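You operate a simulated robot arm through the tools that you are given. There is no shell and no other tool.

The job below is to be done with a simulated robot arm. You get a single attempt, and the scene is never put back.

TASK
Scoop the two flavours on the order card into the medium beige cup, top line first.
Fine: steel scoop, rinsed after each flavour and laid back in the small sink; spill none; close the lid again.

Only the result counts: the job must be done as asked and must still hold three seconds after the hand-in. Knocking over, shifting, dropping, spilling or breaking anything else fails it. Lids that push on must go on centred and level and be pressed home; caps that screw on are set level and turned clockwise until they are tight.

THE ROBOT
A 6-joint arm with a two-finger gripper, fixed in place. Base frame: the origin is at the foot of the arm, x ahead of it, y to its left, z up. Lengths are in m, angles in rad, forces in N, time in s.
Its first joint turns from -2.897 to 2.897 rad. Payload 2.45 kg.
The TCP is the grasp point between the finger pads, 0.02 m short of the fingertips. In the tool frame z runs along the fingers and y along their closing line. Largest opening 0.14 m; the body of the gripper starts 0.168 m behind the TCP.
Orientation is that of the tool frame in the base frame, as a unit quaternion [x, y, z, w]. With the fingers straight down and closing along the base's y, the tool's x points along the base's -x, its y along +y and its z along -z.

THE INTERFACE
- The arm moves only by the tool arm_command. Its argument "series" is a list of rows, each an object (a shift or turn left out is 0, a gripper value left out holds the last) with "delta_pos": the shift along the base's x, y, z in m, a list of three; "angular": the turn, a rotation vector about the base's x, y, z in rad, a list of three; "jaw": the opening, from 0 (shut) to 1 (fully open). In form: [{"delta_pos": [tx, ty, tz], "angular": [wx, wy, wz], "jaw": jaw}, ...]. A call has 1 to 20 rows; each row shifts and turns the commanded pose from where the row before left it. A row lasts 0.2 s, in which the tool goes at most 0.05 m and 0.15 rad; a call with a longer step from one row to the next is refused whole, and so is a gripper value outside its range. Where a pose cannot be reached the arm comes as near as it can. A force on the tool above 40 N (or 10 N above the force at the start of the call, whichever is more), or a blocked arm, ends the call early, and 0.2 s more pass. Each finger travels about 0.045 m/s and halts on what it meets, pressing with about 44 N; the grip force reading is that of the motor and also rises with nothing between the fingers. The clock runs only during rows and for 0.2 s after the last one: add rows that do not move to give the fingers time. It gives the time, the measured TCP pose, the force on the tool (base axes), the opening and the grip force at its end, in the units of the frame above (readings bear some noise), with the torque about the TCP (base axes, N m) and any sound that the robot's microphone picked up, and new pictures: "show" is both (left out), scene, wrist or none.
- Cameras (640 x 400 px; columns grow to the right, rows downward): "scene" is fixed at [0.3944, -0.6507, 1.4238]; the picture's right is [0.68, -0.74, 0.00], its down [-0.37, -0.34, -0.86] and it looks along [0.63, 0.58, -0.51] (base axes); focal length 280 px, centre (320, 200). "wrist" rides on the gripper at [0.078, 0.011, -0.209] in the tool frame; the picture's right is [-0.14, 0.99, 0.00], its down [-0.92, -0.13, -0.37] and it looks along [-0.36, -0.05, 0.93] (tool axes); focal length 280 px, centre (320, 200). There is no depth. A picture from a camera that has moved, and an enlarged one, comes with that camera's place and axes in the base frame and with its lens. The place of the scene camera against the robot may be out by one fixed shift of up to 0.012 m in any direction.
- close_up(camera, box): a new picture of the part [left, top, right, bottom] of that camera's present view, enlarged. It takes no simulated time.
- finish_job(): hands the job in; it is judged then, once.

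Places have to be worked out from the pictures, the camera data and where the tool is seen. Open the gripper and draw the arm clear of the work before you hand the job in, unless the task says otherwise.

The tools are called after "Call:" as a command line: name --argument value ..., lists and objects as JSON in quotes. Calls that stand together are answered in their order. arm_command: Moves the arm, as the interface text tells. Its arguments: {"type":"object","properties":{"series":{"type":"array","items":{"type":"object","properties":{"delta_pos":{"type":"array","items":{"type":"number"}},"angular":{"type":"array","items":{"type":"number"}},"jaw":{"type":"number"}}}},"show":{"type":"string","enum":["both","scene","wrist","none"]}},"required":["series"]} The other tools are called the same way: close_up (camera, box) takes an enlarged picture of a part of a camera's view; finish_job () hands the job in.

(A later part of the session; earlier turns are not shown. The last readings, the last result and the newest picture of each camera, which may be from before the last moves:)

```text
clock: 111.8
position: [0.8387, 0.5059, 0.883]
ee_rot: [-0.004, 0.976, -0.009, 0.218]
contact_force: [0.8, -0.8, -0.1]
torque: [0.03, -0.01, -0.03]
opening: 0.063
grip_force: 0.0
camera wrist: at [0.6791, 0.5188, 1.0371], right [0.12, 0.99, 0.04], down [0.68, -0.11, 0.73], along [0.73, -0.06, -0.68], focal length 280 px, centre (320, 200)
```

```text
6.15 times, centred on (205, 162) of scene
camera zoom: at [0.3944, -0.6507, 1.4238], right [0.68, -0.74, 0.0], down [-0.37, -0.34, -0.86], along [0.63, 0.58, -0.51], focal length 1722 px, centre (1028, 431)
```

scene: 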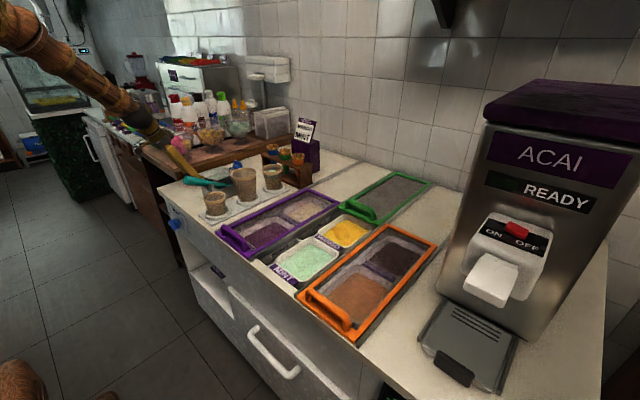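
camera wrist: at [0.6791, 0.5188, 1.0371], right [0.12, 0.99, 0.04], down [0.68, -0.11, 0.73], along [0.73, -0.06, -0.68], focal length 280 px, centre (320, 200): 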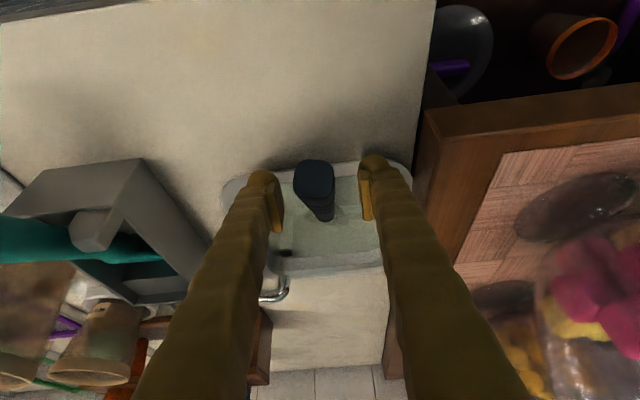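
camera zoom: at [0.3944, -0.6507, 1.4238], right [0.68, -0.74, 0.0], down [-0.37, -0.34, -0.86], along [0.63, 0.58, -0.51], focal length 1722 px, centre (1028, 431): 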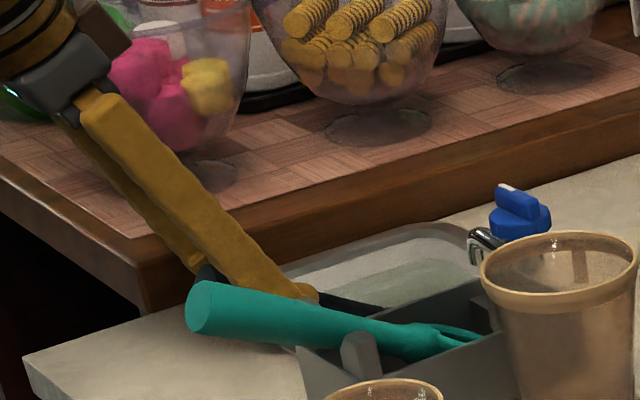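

The scoop rests in the sink. I retreat backward along the tool axis, then rise and inspect.

Call:
arm_command --series '[{"delta_pos": [-0.012, 0, 0.027]}, {"delta_pos": [-0.018, 0, 0.039]}, {"delta_pos": [-0.018, 0, 0.039]}, {"delta_pos": [-0.015, 0, 0.04]}, {"delta_pos": [0, 0, 0.03], "angular": [0.004, 0.1, 0]}, {"angular": [0, 0.12, 0.004]}, {"angular": [0, 0.12, 0]}, {"angular": [0, 0.1, 0]}, {}]' --show "both"

Call:
close_up --camera "wrist" --box '[250, 110, 420, 270]'

Call:
close_up --camera "scene" --box '[165, 140, 245, 205]'

Call:
close_up --camera "scene" --box '[240, 150, 310, 210]'

```text
clock: 113.8
position: [0.776, 0.5072, 1.0567]
ee_rot: [-0.006, 1.0, -0.004, 0.0]
contact_force: [-0.1, -0.3, 0.5]
torque: [0.02, -0.01, -0.02]
opening: 0.0633
grip_force: 0.0
camera wrist: at [0.6977, 0.5177, 1.2648], right [0.12, 0.99, -0.01], down [0.92, -0.11, 0.37], along [0.37, -0.05, -0.93], focal length 280 px, centre (320, 200)
```

scene: 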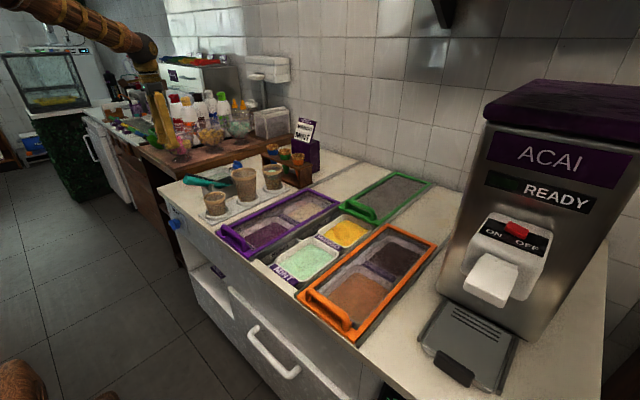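
wrist: 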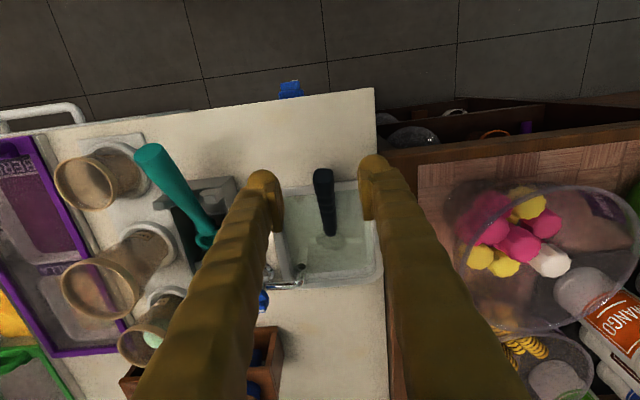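

```text
2.50 times, centred on (335, 190) of wrist
camera zoom: at [0.6977, 0.5177, 1.2648], right [0.12, 0.99, -0.01], down [0.92, -0.11, 0.37], along [0.37, -0.05, -0.93], focal length 701 px, centre (282, 225)
```

zoom: 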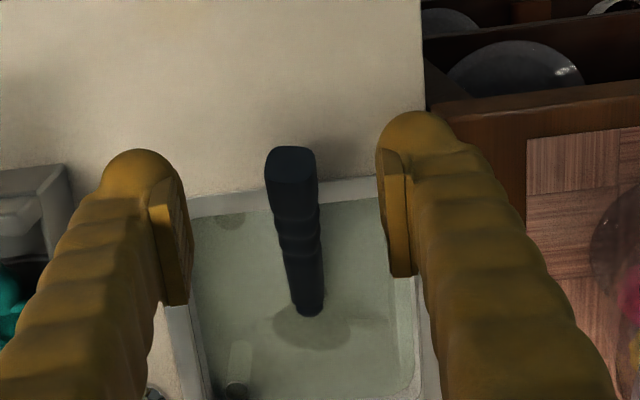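

```text
6.15 times, centred on (205, 172) of scene
camera zoom: at [0.3944, -0.6507, 1.4238], right [0.68, -0.74, 0.0], down [-0.37, -0.34, -0.86], along [0.63, 0.58, -0.51], focal length 1722 px, centre (1028, 369)
```

zoom: 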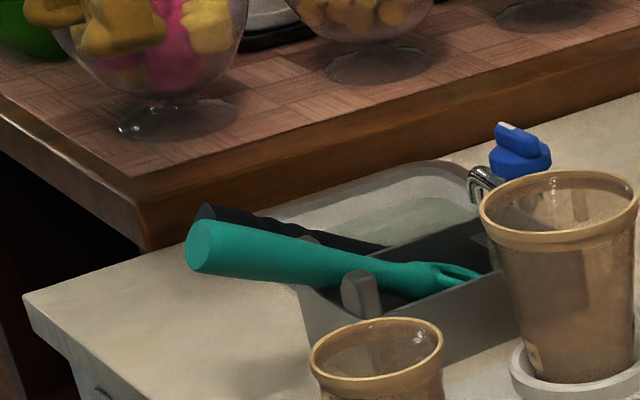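

```text
6.67 times, centred on (275, 180) of scene
camera zoom: at [0.3944, -0.6507, 1.4238], right [0.68, -0.74, 0.0], down [-0.37, -0.34, -0.86], along [0.63, 0.58, -0.51], focal length 1866 px, centre (620, 333)
```

zoom: 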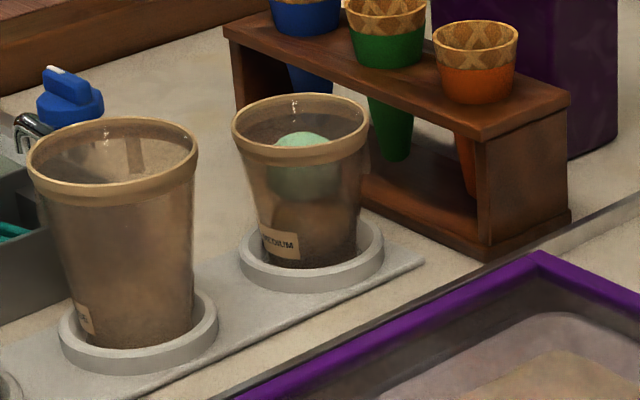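

Everything at the sink and cup looks right. Now the lid: I close the fingers and travel at a safe height to above the tub area to hook the lid handle from behind.

Call:
arm_command --series '[{"delta_pos": [0, 0, 0.04], "angular": [0.008, 0, -0.012], "jaw": 0}, {"delta_pos": [0, 0, 0.04]}, {"delta_pos": [0.004, -0.046, 0]}, {"delta_pos": [0.004, -0.046, 0]}, {"delta_pos": [0.004, -0.046, 0]}, {"delta_pos": [0.004, -0.046, 0]}, {"delta_pos": [0.004, -0.046, 0]}, {"delta_pos": [0.004, -0.046, 0]}, {"delta_pos": [0.004, -0.046, 0]}, {"delta_pos": [0.004, -0.046, 0]}, {"delta_pos": [0.004, -0.046, 0]}, {"delta_pos": [0.004, -0.046, 0]}, {"delta_pos": [0.004, -0.046, 0]}, {"delta_pos": [0.004, -0.046, 0]}, {"delta_pos": [0.004, -0.046, 0]}, {"delta_pos": [0.004, -0.046, 0]}, {"delta_pos": [0.004, -0.046, 0]}, {}]' --show "both"

Call:
close_up --camera "wrist" --box '[230, 90, 410, 350]'

Call:
close_up --camera "scene" --box '[330, 170, 440, 250]'

```text
clock: 117.6
position: [0.8334, -0.1835, 1.1396]
ee_rot: [0.0, 1.0, 0.0, 0.001]
contact_force: [0.2, 0.4, -0.1]
torque: [-0.01, -0.03, 0.01]
opening: 0.0001
grip_force: 29.9
camera wrist: at [0.756, -0.172, 1.3471], right [0.14, 0.99, 0.0], down [0.92, -0.13, 0.37], along [0.37, -0.05, -0.93], focal length 280 px, centre (320, 200)
```

scene: 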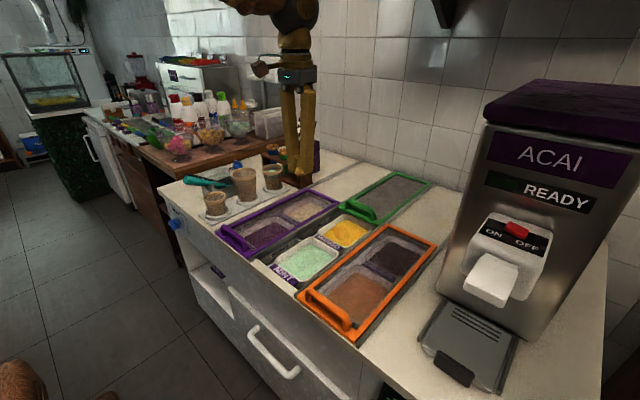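
wrist: 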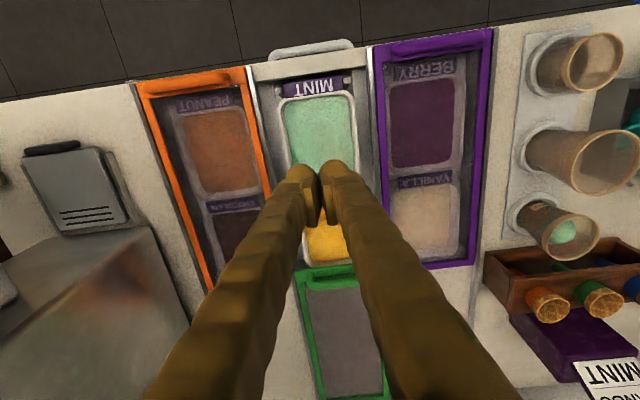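

```text
1.54 times, centred on (320, 220) of wrist
camera zoom: at [0.756, -0.172, 1.3471], right [0.14, 0.99, 0.0], down [0.92, -0.13, 0.37], along [0.37, -0.05, -0.93], focal length 431 px, centre (320, 169)
```

zoom: 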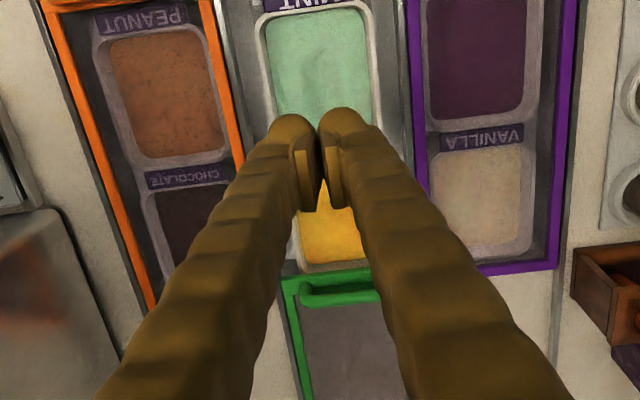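

```text
5.00 times, centred on (385, 210) of scene
camera zoom: at [0.3944, -0.6507, 1.4238], right [0.68, -0.74, 0.0], down [-0.37, -0.34, -0.86], along [0.63, 0.58, -0.51], focal length 1400 px, centre (-5, 150)
```

zoom: 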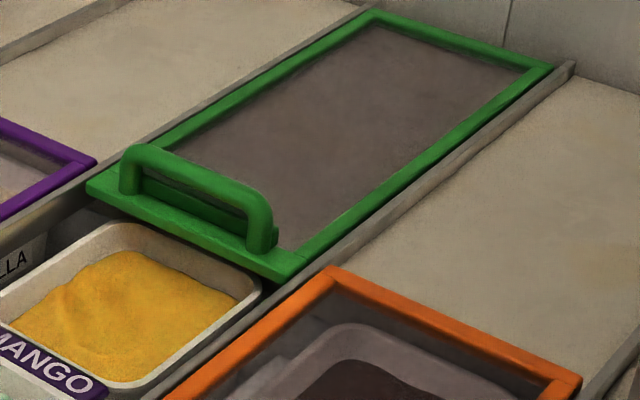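

The lid bar is at (1.120, −0.183, 0.899). I pitch the tool 45° forward and extend above and beyond the bar.

Call:
arm_command --series '[{"delta_pos": [0.04, 0, -0.01], "angular": [0, -0.131, 0]}, {"delta_pos": [0.045, 0, -0.01], "angular": [0, -0.131, 0]}, {"delta_pos": [0.045, 0, -0.01], "angular": [0, -0.131, 0]}, {"delta_pos": [0.045, 0, -0.015], "angular": [0, -0.131, 0]}, {"delta_pos": [0.045, 0, -0.015], "angular": [0, -0.131, 0]}, {"delta_pos": [0.045, 0, -0.02], "angular": [0, -0.131, 0]}, {"delta_pos": [0.045, 0, -0.02]}, {"delta_pos": [0.017, 0, -0.02]}, {}]' --show "both"

Call:
close_up --camera "scene" --box '[310, 120, 440, 250]'

Call:
close_up --camera "wrist" --box '[220, 80, 420, 260]'

```text
clock: 119.6
position: [1.1627, -0.1841, 1.018]
ee_rot: [-0.001, 0.923, -0.001, 0.384]
contact_force: [1.2, 0.0, 0.7]
torque: [0.05, -0.02, 0.02]
opening: 0.0
grip_force: 29.3
camera wrist: at [0.96, -0.1719, 1.1081], right [0.1, 0.99, 0.1], down [0.39, -0.13, 0.91], along [0.92, -0.05, -0.4], focal length 280 px, centre (320, 200)
```

scene: 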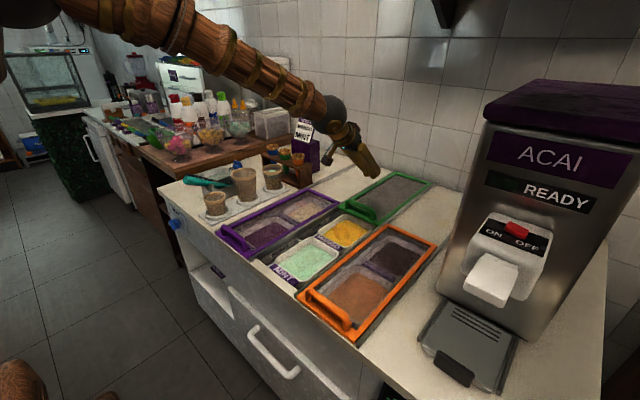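
wrist: 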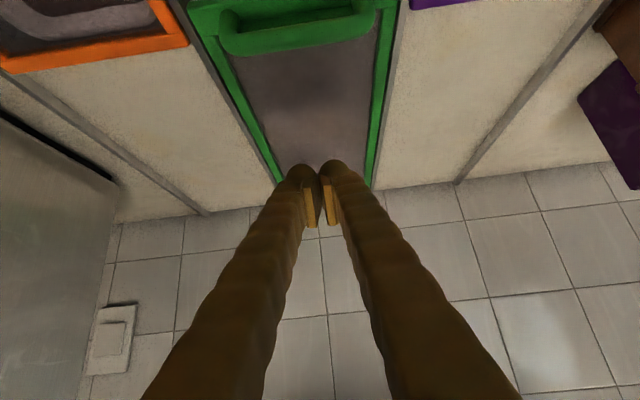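

```text
3.08 times, centred on (375, 185) of scene
camera zoom: at [0.3944, -0.6507, 1.4238], right [0.68, -0.74, 0.0], down [-0.37, -0.34, -0.86], along [0.63, 0.58, -0.51], focal length 861 px, centre (151, 246)
```

zoom: 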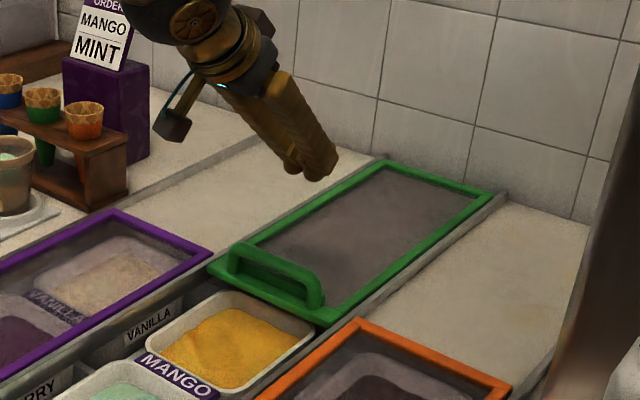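

```text
2.22 times, centred on (320, 170) of wrist
camera zoom: at [0.96, -0.1719, 1.1081], right [0.1, 0.99, 0.1], down [0.39, -0.13, 0.91], along [0.92, -0.05, -0.4], focal length 623 px, centre (320, 267)
```

zoom: 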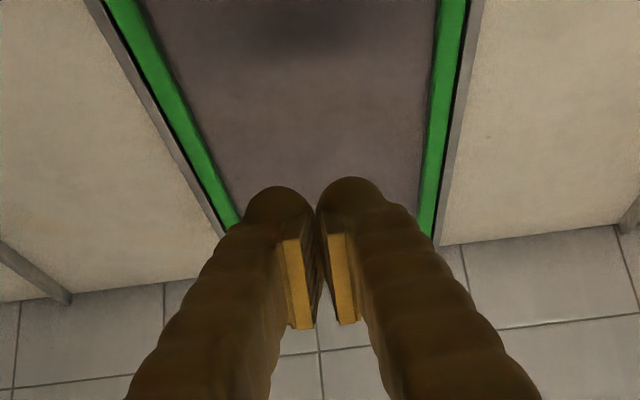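

The reach is fine. I descend behind the bar with clearance, tips staying above the glass.

Call:
arm_command --series '[{"delta_pos": [0.002, 0.001, -0.035]}, {"delta_pos": [0, 0, -0.035]}, {"delta_pos": [0, 0, -0.025]}, {"delta_pos": [0, 0, -0.014]}, {}]' --show "both"

Call:
close_up --camera "scene" --box '[330, 150, 430, 250]'

Call:
close_up --camera "wrist" --box '[220, 30, 420, 240]'

```text
clock: 120.8
position: [1.1641, -0.181, 0.908]
ee_rot: [0.0, 0.924, -0.001, 0.383]
contact_force: [-0.6, -0.4, -0.3]
torque: [-0.02, -0.01, 0.01]
opening: 0.0002
grip_force: 29.2
camera wrist: at [0.9614, -0.1698, 0.9994], right [0.1, 0.99, 0.1], down [0.39, -0.13, 0.91], along [0.92, -0.05, -0.4], focal length 280 px, centre (320, 200)
```

scene: 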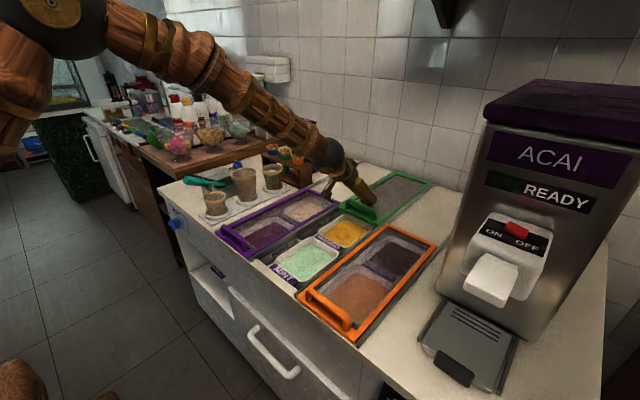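
wrist: 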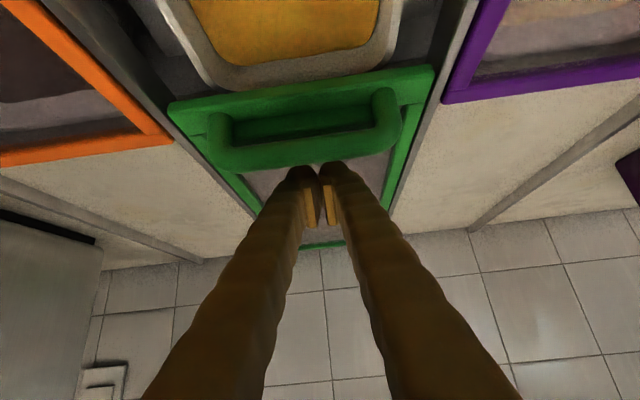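

```text
4.00 times, centred on (380, 200) of scene
camera zoom: at [0.3944, -0.6507, 1.4238], right [0.68, -0.74, 0.0], down [-0.37, -0.34, -0.86], along [0.63, 0.58, -0.51], focal length 1120 px, centre (80, 200)
```

zoom: 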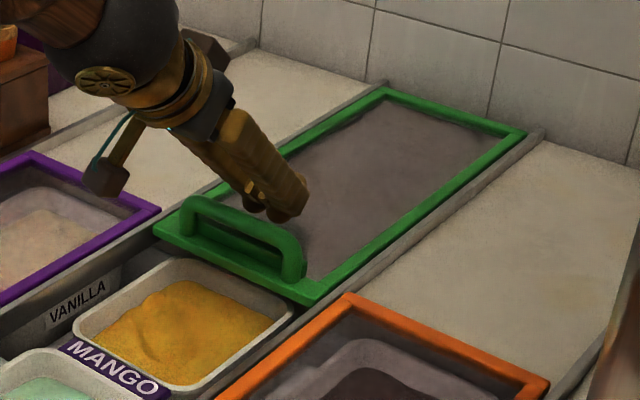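

```text
1.90 times, centred on (320, 135) of wrist
camera zoom: at [0.9614, -0.1698, 0.9994], right [0.1, 0.99, 0.1], down [0.39, -0.13, 0.91], along [0.92, -0.05, -0.4], focal length 534 px, centre (320, 324)
```

zoom: 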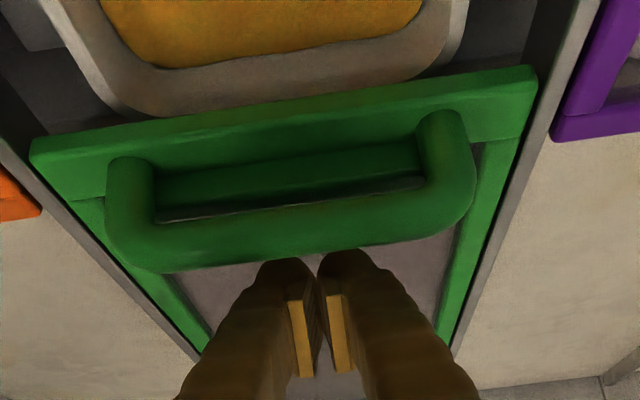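

The fingertips are hooked behind the bar. I pull toward −x slowly and check that the lid follows.

Call:
arm_command --series '[{"delta_pos": [-0.012, 0, 0]}, {"delta_pos": [-0.012, 0, 0]}, {"delta_pos": [-0.012, 0, 0]}, {"delta_pos": [-0.015, 0, 0]}, {"delta_pos": [-0.015, 0, 0]}, {}]' --show "both"

Call:
close_up --camera "scene" --box '[320, 160, 420, 260]'

```text
clock: 122.2
position: [1.1001, -0.1841, 0.9078]
ee_rot: [0.0, 0.923, -0.001, 0.384]
contact_force: [1.5, -0.5, 3.0]
torque: [0.0, 0.06, -0.01]
opening: 0.0061
grip_force: 29.6
camera wrist: at [0.8958, -0.1721, 0.9993], right [0.1, 0.99, 0.1], down [0.39, -0.13, 0.91], along [0.92, -0.05, -0.4], focal length 280 px, centre (320, 200)
```

scene: 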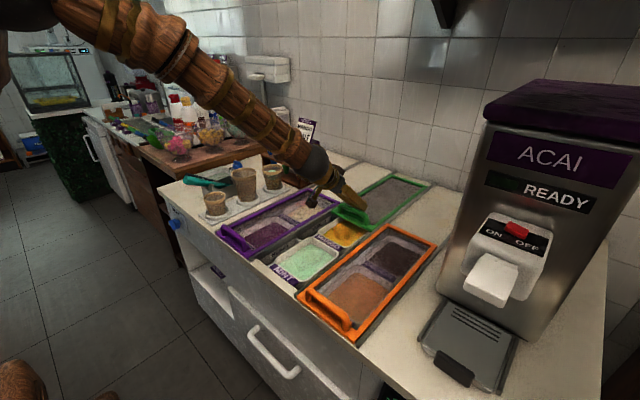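
wrist: 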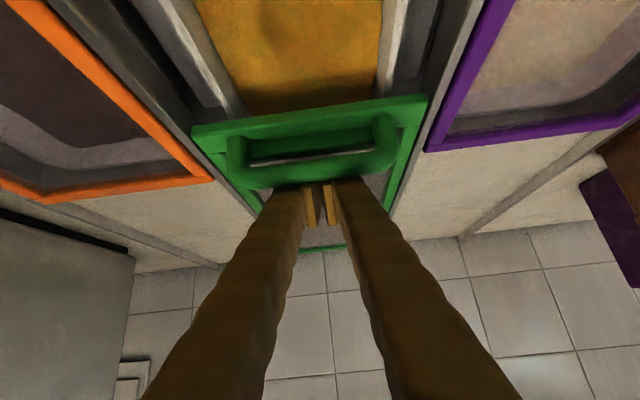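

```text
4.00 times, centred on (370, 210) of scene
camera zoom: at [0.3944, -0.6507, 1.4238], right [0.68, -0.74, 0.0], down [-0.37, -0.34, -0.86], along [0.63, 0.58, -0.51], focal length 1120 px, centre (120, 160)
```

zoom: 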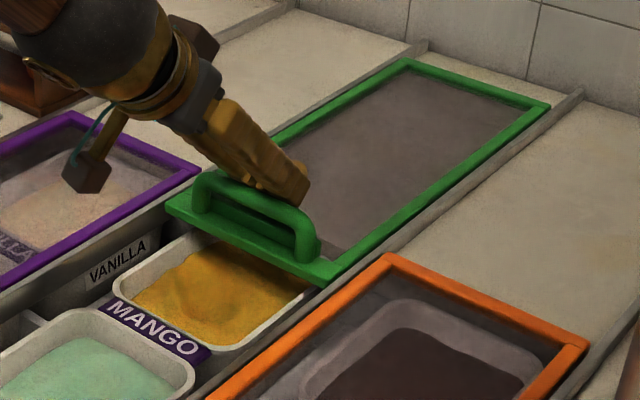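

The lid follows with only a few newtons. I keep pulling until the handle is close enough to switch to a vertical tool.

Call:
arm_command --series '[{"delta_pos": [-0.02, 0, 0]}, {"delta_pos": [-0.02, 0, 0]}, {"delta_pos": [-0.02, 0, 0]}, {"delta_pos": [-0.02, 0, 0]}, {"delta_pos": [-0.02, 0, 0]}, {"delta_pos": [-0.02, 0, 0]}, {"delta_pos": [-0.02, 0, 0]}, {"delta_pos": [-0.02, 0, 0]}, {"delta_pos": [-0.02, 0, 0]}, {"delta_pos": [-0.015, 0, 0]}, {}]' --show "both"

Call:
close_up --camera "scene" --box '[280, 170, 420, 290]'

```text
clock: 124.6
position: [0.9041, -0.1841, 0.908]
ee_rot: [0.0, 0.924, -0.001, 0.384]
contact_force: [1.8, 0.1, 1.5]
torque: [-0.02, 0.01, 0.02]
opening: 0.006
grip_force: 29.3
camera wrist: at [0.7007, -0.1729, 0.999], right [0.1, 0.99, 0.1], down [0.39, -0.13, 0.91], along [0.92, -0.05, -0.4], focal length 280 px, centre (320, 200)
```

scene: 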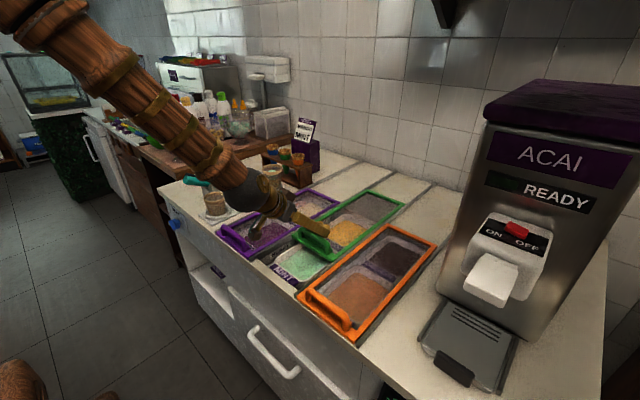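
wrist: 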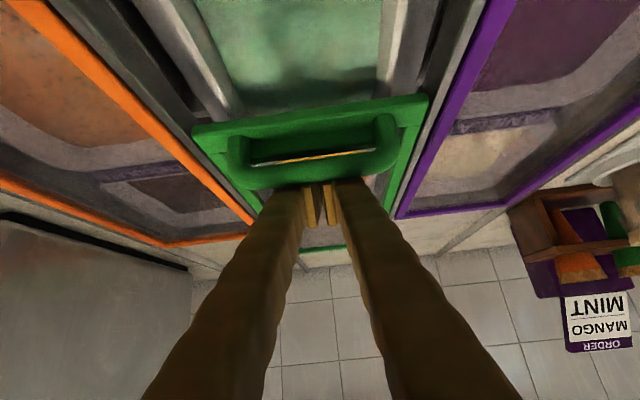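

```text
3.33 times, centred on (350, 230) of scene
camera zoom: at [0.3944, -0.6507, 1.4238], right [0.68, -0.74, 0.0], down [-0.37, -0.34, -0.86], along [0.63, 0.58, -0.51], focal length 933 px, centre (220, 100)
```

zoom: 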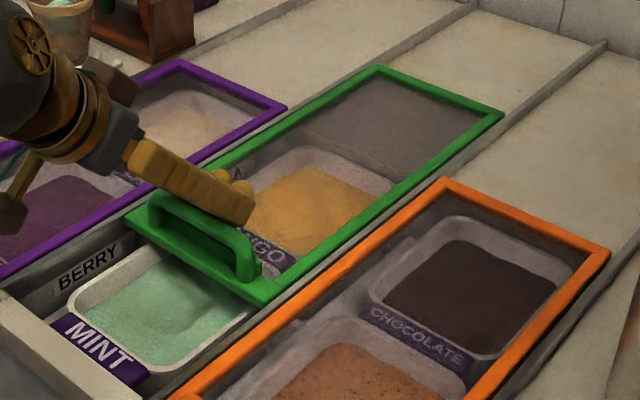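

The handle is now near x≈0.875. I unhook, rise, return the tool to vertical, and re-hook behind the bar for the final closing stroke.

Call:
arm_command --series '[{"delta_pos": [0.02, 0, 0]}, {"delta_pos": [0.008, 0, 0.04]}, {"delta_pos": [0, 0, 0.045]}, {"delta_pos": [0, 0, 0.03], "angular": [0, 0.131, 0]}, {"delta_pos": [0, 0, 0.02], "angular": [0, 0.131, 0]}, {"angular": [0, 0.131, 0]}, {"angular": [0, 0.131, 0]}, {"angular": [0, 0.131, 0]}, {"angular": [0, 0.132, 0]}, {}]' --show "both"

Call:
close_up --camera "wrist" --box '[220, 60, 420, 300]'

Call:
close_up --camera "scene" --box '[280, 180, 400, 290]'

```text
clock: 126.8
position: [0.9338, -0.1782, 1.0353]
ee_rot: [0.001, 1.0, -0.001, 0.0]
contact_force: [0.0, -0.4, -0.1]
torque: [-0.01, 0.03, 0.01]
opening: 0.0
grip_force: 29.1
out of reach, approached as far as the arm can: row 4
camera wrist: at [0.8561, -0.1661, 1.2434], right [0.14, 0.99, 0.0], down [0.92, -0.13, 0.37], along [0.36, -0.05, -0.93], focal length 280 px, centre (320, 200)
```

scene: 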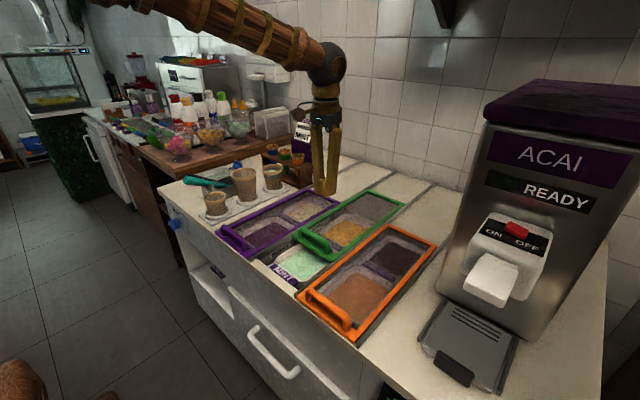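
wrist: 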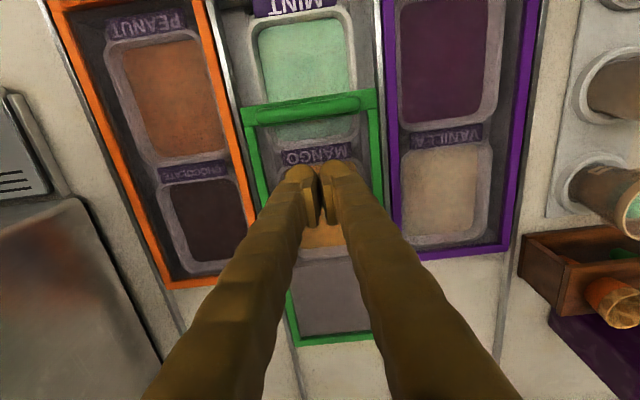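

```text
1.67 times, centred on (320, 180) of wrist
camera zoom: at [0.8561, -0.1661, 1.2434], right [0.14, 0.99, 0.0], down [0.92, -0.13, 0.37], along [0.36, -0.05, -0.93], focal length 467 px, centre (320, 233)
```

zoom: 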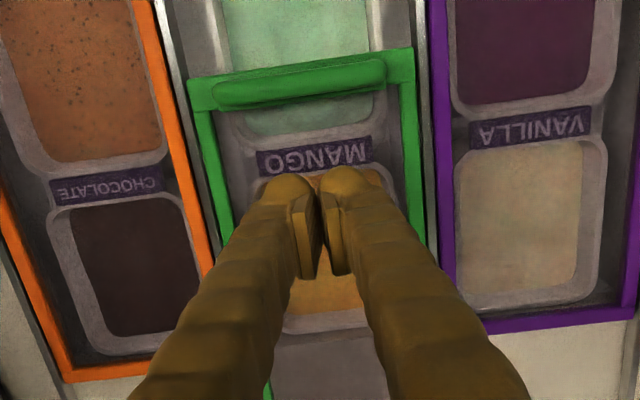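

```text
3.64 times, centred on (340, 235) of scene
camera zoom: at [0.3944, -0.6507, 1.4238], right [0.68, -0.74, 0.0], down [-0.37, -0.34, -0.86], along [0.63, 0.58, -0.51], focal length 1018 px, centre (247, 73)
```

zoom: 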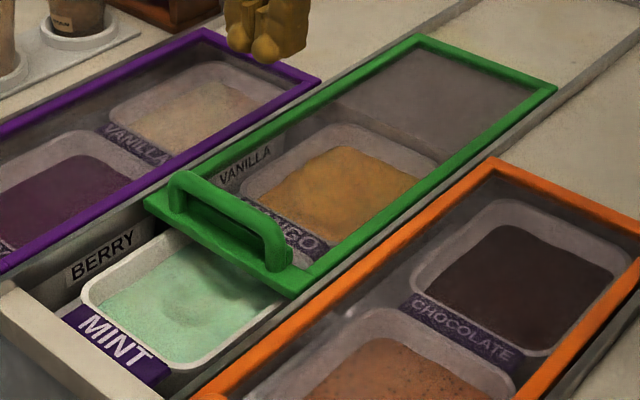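

The bar is at x≈0.878. I lower the vertical closed fingers behind it.

Call:
arm_command --series '[{"delta_pos": [-0.005, -0.005, -0.045]}, {"delta_pos": [0, 0, -0.045]}, {"delta_pos": [0, 0, -0.035]}, {"delta_pos": [0, 0, -0.018]}, {}]' --show "both"

Call:
close_up --camera "scene" --box '[270, 170, 390, 290]'

```text
clock: 128.0
position: [0.9301, -0.1831, 0.8917]
ee_rot: [0.001, 1.0, 0.0, 0.001]
contact_force: [-1.0, -0.3, 0.2]
torque: [0.03, 0.01, -0.02]
opening: 0.0
grip_force: 29.3
camera wrist: at [0.8521, -0.1714, 1.0999], right [0.14, 0.99, 0.0], down [0.92, -0.13, 0.37], along [0.37, -0.05, -0.93], focal length 280 px, centre (320, 200)
```

scene: 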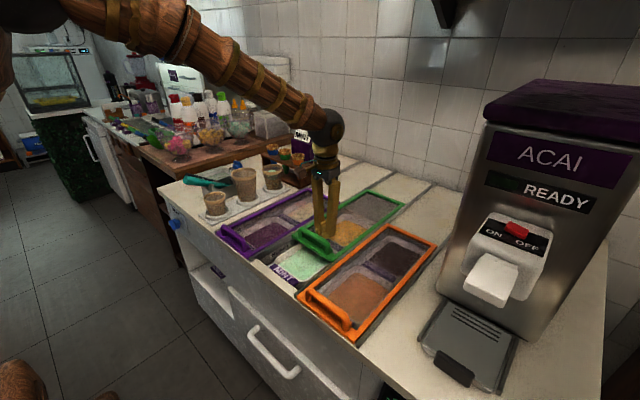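
wrist: 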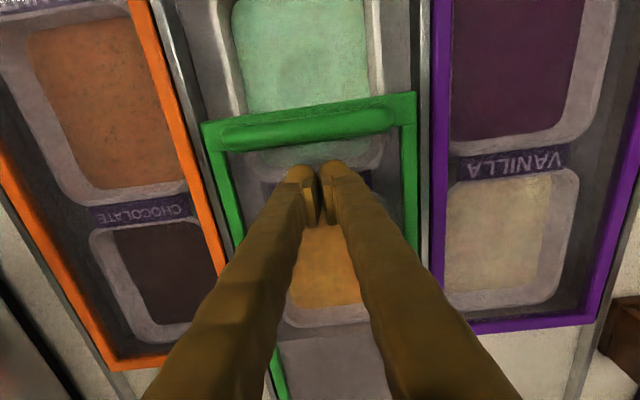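

```text
3.33 times, centred on (330, 230) of scene
camera zoom: at [0.3944, -0.6507, 1.4238], right [0.68, -0.74, 0.0], down [-0.37, -0.34, -0.86], along [0.63, 0.58, -0.51], focal length 933 px, centre (287, 100)
```

zoom: 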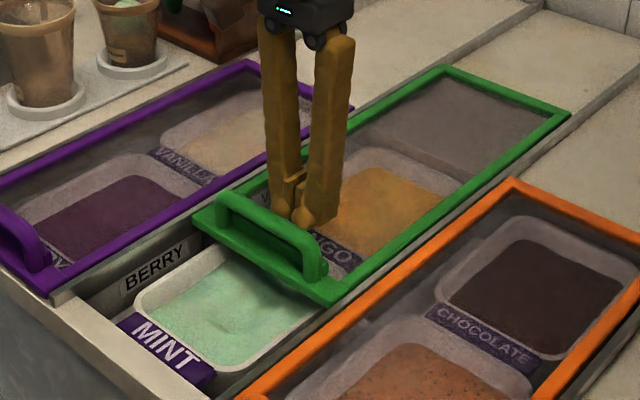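

Hooked behind the bar. I pull the lid toward the front in steady steps, stopping ~1.5 cm before closed.

Call:
arm_command --series '[{"delta_pos": [-0.015, 0, 0]}, {"delta_pos": [-0.018, 0, 0]}, {"delta_pos": [-0.02, 0, 0]}, {"delta_pos": [-0.02, 0, 0]}, {"delta_pos": [-0.02, 0, 0]}, {"delta_pos": [-0.02, 0, 0]}, {"delta_pos": [-0.02, 0, 0]}, {"delta_pos": [-0.02, 0, 0]}, {"delta_pos": [-0.012, 0, 0]}, {}]' --show "both"

Call:
close_up --camera "scene" --box '[220, 190, 360, 320]'

Call:
close_up --camera "wrist" --box '[160, 80, 480, 280]'

```text
clock: 130.2
position: [0.7635, -0.1827, 0.89]
ee_rot: [0.0, 1.0, 0.0, 0.001]
contact_force: [-0.1, -0.6, 0.1]
torque: [-0.03, 0.01, -0.01]
opening: 0.0
grip_force: 29.1
camera wrist: at [0.6855, -0.1709, 1.0991], right [0.14, 0.99, 0.0], down [0.92, -0.13, 0.37], along [0.37, -0.05, -0.93], focal length 280 px, centre (320, 200)
```

scene: 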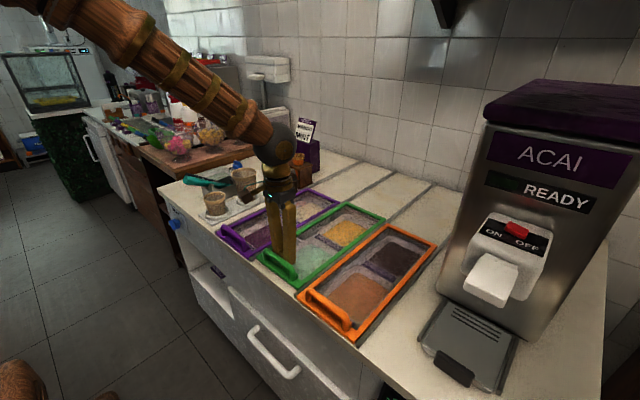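
wrist: 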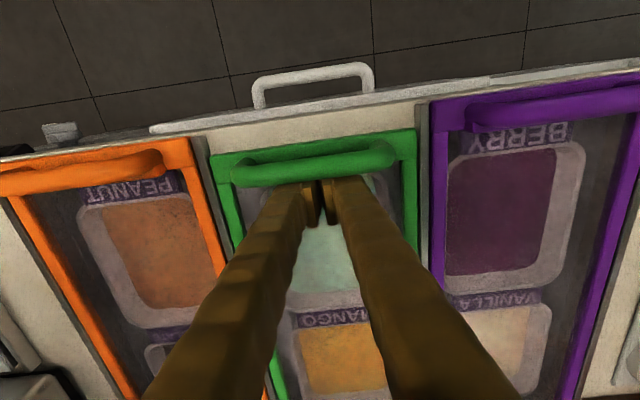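

```text
3.08 times, centred on (290, 255) of scene
camera zoom: at [0.3944, -0.6507, 1.4238], right [0.68, -0.74, 0.0], down [-0.37, -0.34, -0.86], along [0.63, 0.58, -0.51], focal length 861 px, centre (412, 31)
```

zoom: 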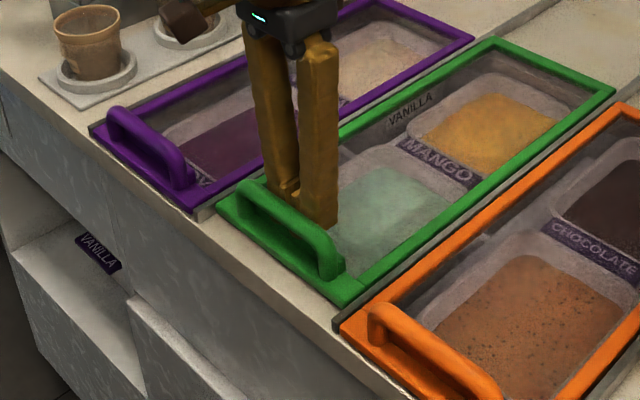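

```text
2.00 times, centred on (320, 180) of wrist
camera zoom: at [0.6855, -0.1709, 1.0991], right [0.14, 0.99, 0.0], down [0.92, -0.13, 0.37], along [0.37, -0.05, -0.93], focal length 561 px, centre (320, 240)
```

zoom: 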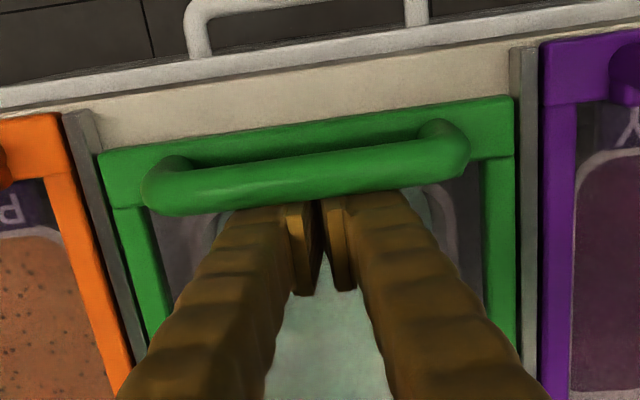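

The lid is about 1.6–2.3 cm short of being flush with its neighbours. I pull the last bit in small steps, watching the force.

Call:
arm_command --series '[{"delta_pos": [-0.008, 0, 0]}, {"delta_pos": [-0.008, 0, 0]}, {}]' --show "wrist"

Call:
close_up --camera "wrist" --box '[160, 80, 480, 280]'

Call:
close_up --camera "scene" --box '[220, 210, 340, 320]'

```text
clock: 131.0
position: [0.7476, -0.1819, 0.8902]
ee_rot: [-0.001, 1.0, 0.001, 0.0]
contact_force: [-0.4, -0.2, -0.1]
torque: [0.0, -0.01, -0.04]
opening: 0.0
grip_force: 29.4
camera wrist: at [0.6698, -0.1711, 1.0991], right [0.14, 0.99, 0.0], down [0.92, -0.13, 0.37], along [0.37, -0.05, -0.93], focal length 280 px, centre (320, 200)
```

wrist: 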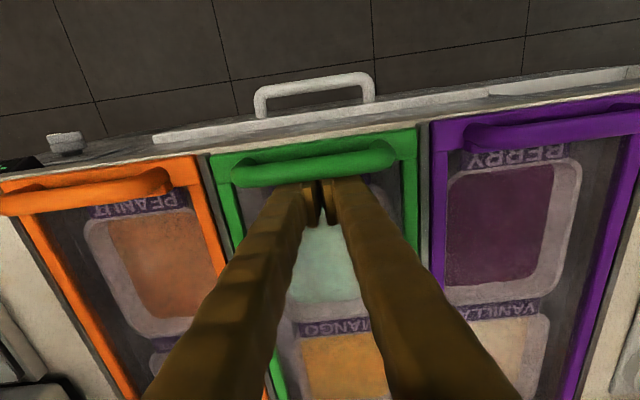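

```text
2.00 times, centred on (320, 180) of wrist
camera zoom: at [0.6698, -0.1711, 1.0991], right [0.14, 0.99, 0.0], down [0.92, -0.13, 0.37], along [0.37, -0.05, -0.93], focal length 561 px, centre (320, 240)
```

zoom: 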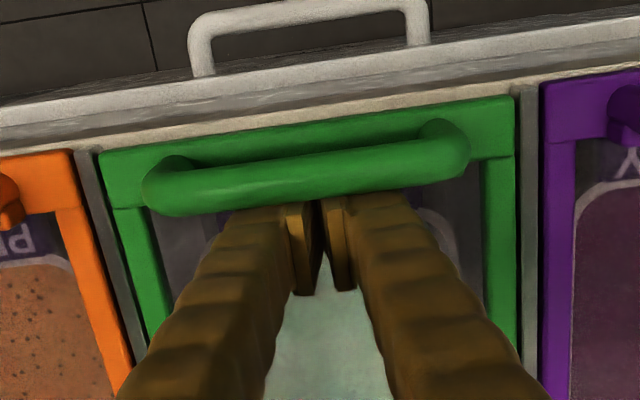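

```text
3.64 times, centred on (280, 265) of scene
camera zoom: at [0.3944, -0.6507, 1.4238], right [0.68, -0.74, 0.0], down [-0.37, -0.34, -0.86], along [0.63, 0.58, -0.51], focal length 1018 px, centre (466, -36)
```

zoom: 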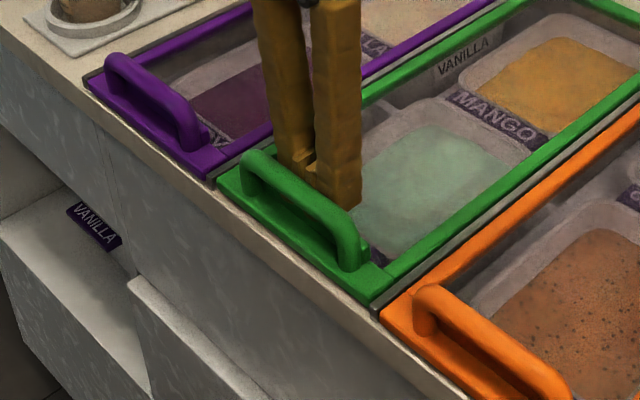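

Almost flush: about 3 mm remain. I pull another 4 mm gently.

Call:
arm_command --series '[{"delta_pos": [-0.002, 0, 0]}, {"delta_pos": [-0.002, 0, 0]}, {}]' --show "wrist"

Call:
close_up --camera "wrist" --box '[200, 100, 450, 200]'

Call:
close_up --camera "scene" --box '[240, 230, 340, 310]'

```text
clock: 131.8
position: [0.7445, -0.1829, 0.8916]
ee_rot: [0.0, 1.0, 0.0, 0.0]
contact_force: [12.1, 1.5, -1.6]
torque: [0.02, 0.07, -0.03]
opening: 0.006
grip_force: 29.9
camera wrist: at [0.6663, -0.1714, 1.0995], right [0.14, 0.99, 0.0], down [0.92, -0.13, 0.37], along [0.37, -0.05, -0.93], focal length 280 px, centre (320, 200)
```

wrist: 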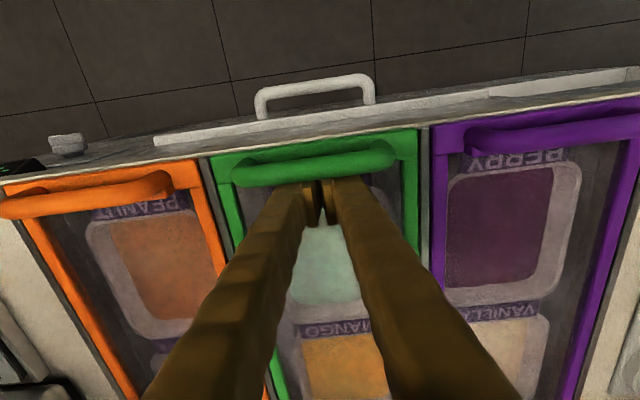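

```text
2.56 times, centred on (325, 150) of wrist
camera zoom: at [0.6663, -0.1714, 1.0995], right [0.14, 0.99, 0.0], down [0.92, -0.13, 0.37], along [0.37, -0.05, -0.93], focal length 718 px, centre (307, 328)
```

zoom: 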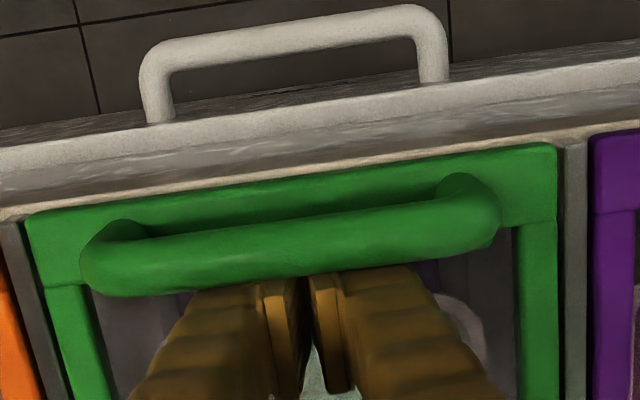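

```text
5.00 times, centred on (290, 270) of scene
camera zoom: at [0.3944, -0.6507, 1.4238], right [0.68, -0.74, 0.0], down [-0.37, -0.34, -0.86], along [0.63, 0.58, -0.51], focal length 1400 px, centre (470, -150)
```

zoom: 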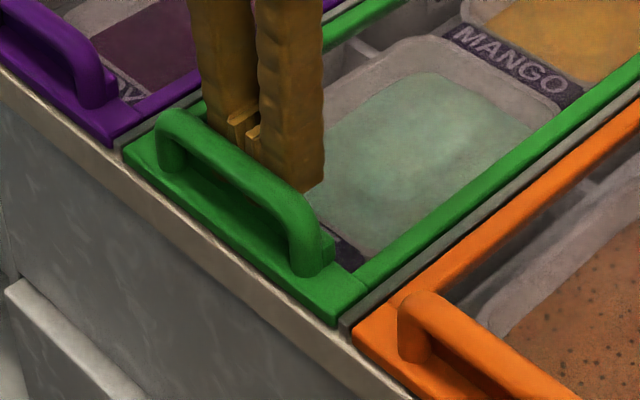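

The force rose to 12 N: the lid has reached its closed stop and is flush with its neighbours. I ease off, lift the fingers out and move up and away.

Call:
arm_command --series '[{"delta_pos": [0.004, 0, 0]}, {"delta_pos": [0.01, 0, 0]}, {"delta_pos": [0, 0, 0.03]}, {"delta_pos": [0, 0, 0.045]}, {"delta_pos": [0, 0, 0.045]}, {"delta_pos": [-0.02, 0, 0.045], "jaw": 0.6}, {"delta_pos": [-0.03, 0, 0.035]}, {"delta_pos": [-0.03, 0, 0.03]}, {}, {}]' --show "both"

Call:
close_up --camera "wrist" --box '[160, 90, 480, 320]'

Call:
close_up --camera "scene" --box '[220, 190, 420, 330]'

Call:
close_up --camera "scene" --box '[160, 140, 320, 240]'

```text
clock: 134.0
position: [0.6758, -0.1809, 1.1243]
ee_rot: [0.0, 1.0, -0.001, 0.001]
contact_force: [0.3, 0.4, -0.7]
torque: [0.01, -0.01, -0.05]
opening: 0.0838
grip_force: 0.1
camera wrist: at [0.5985, -0.1704, 1.3319], right [0.14, 0.99, 0.0], down [0.92, -0.13, 0.37], along [0.37, -0.05, -0.93], focal length 280 px, centre (320, 200)
```

scene: 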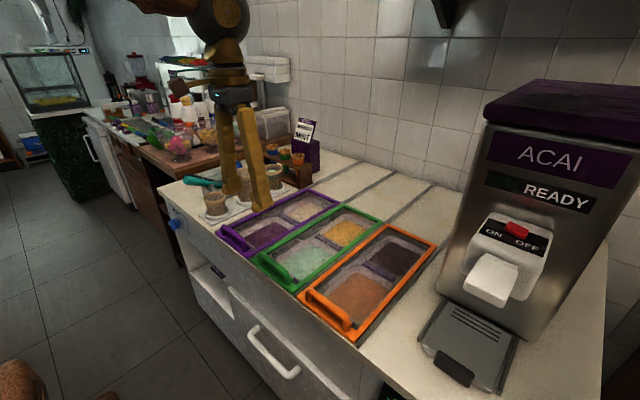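
wrist: 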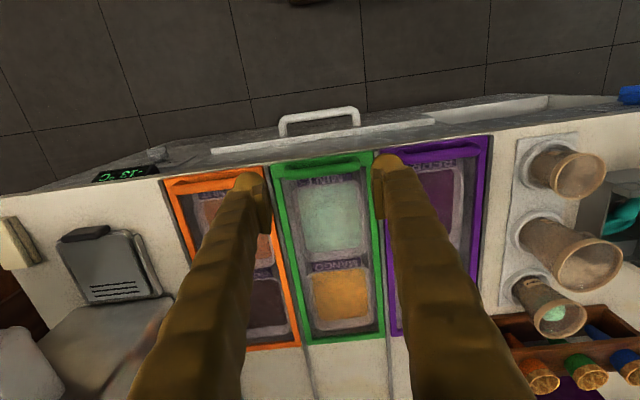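

```text
1.74 times, centred on (320, 205) of wrist
camera zoom: at [0.5985, -0.1704, 1.3319], right [0.14, 0.99, 0.0], down [0.92, -0.13, 0.37], along [0.37, -0.05, -0.93], focal length 488 px, centre (320, 191)
```

zoom: 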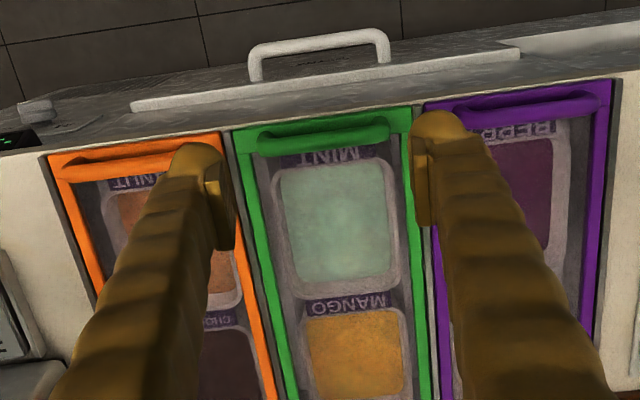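

```text
2.86 times, centred on (320, 260) of scene
camera zoom: at [0.3944, -0.6507, 1.4238], right [0.68, -0.74, 0.0], down [-0.37, -0.34, -0.86], along [0.63, 0.58, -0.51], focal length 800 px, centre (320, 29)
```

zoom: 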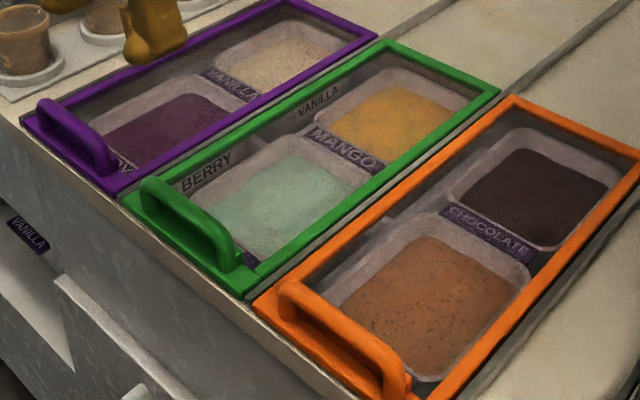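

```text
4.00 times, centred on (240, 190) of scene
camera zoom: at [0.3944, -0.6507, 1.4238], right [0.68, -0.74, 0.0], down [-0.37, -0.34, -0.86], along [0.63, 0.58, -0.51], focal length 1120 px, centre (640, 240)
```

zoom: 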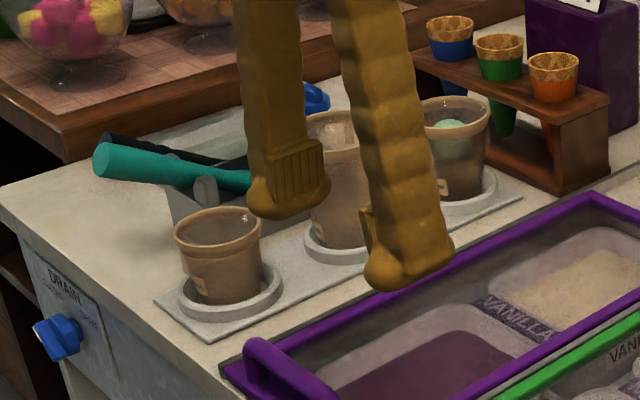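

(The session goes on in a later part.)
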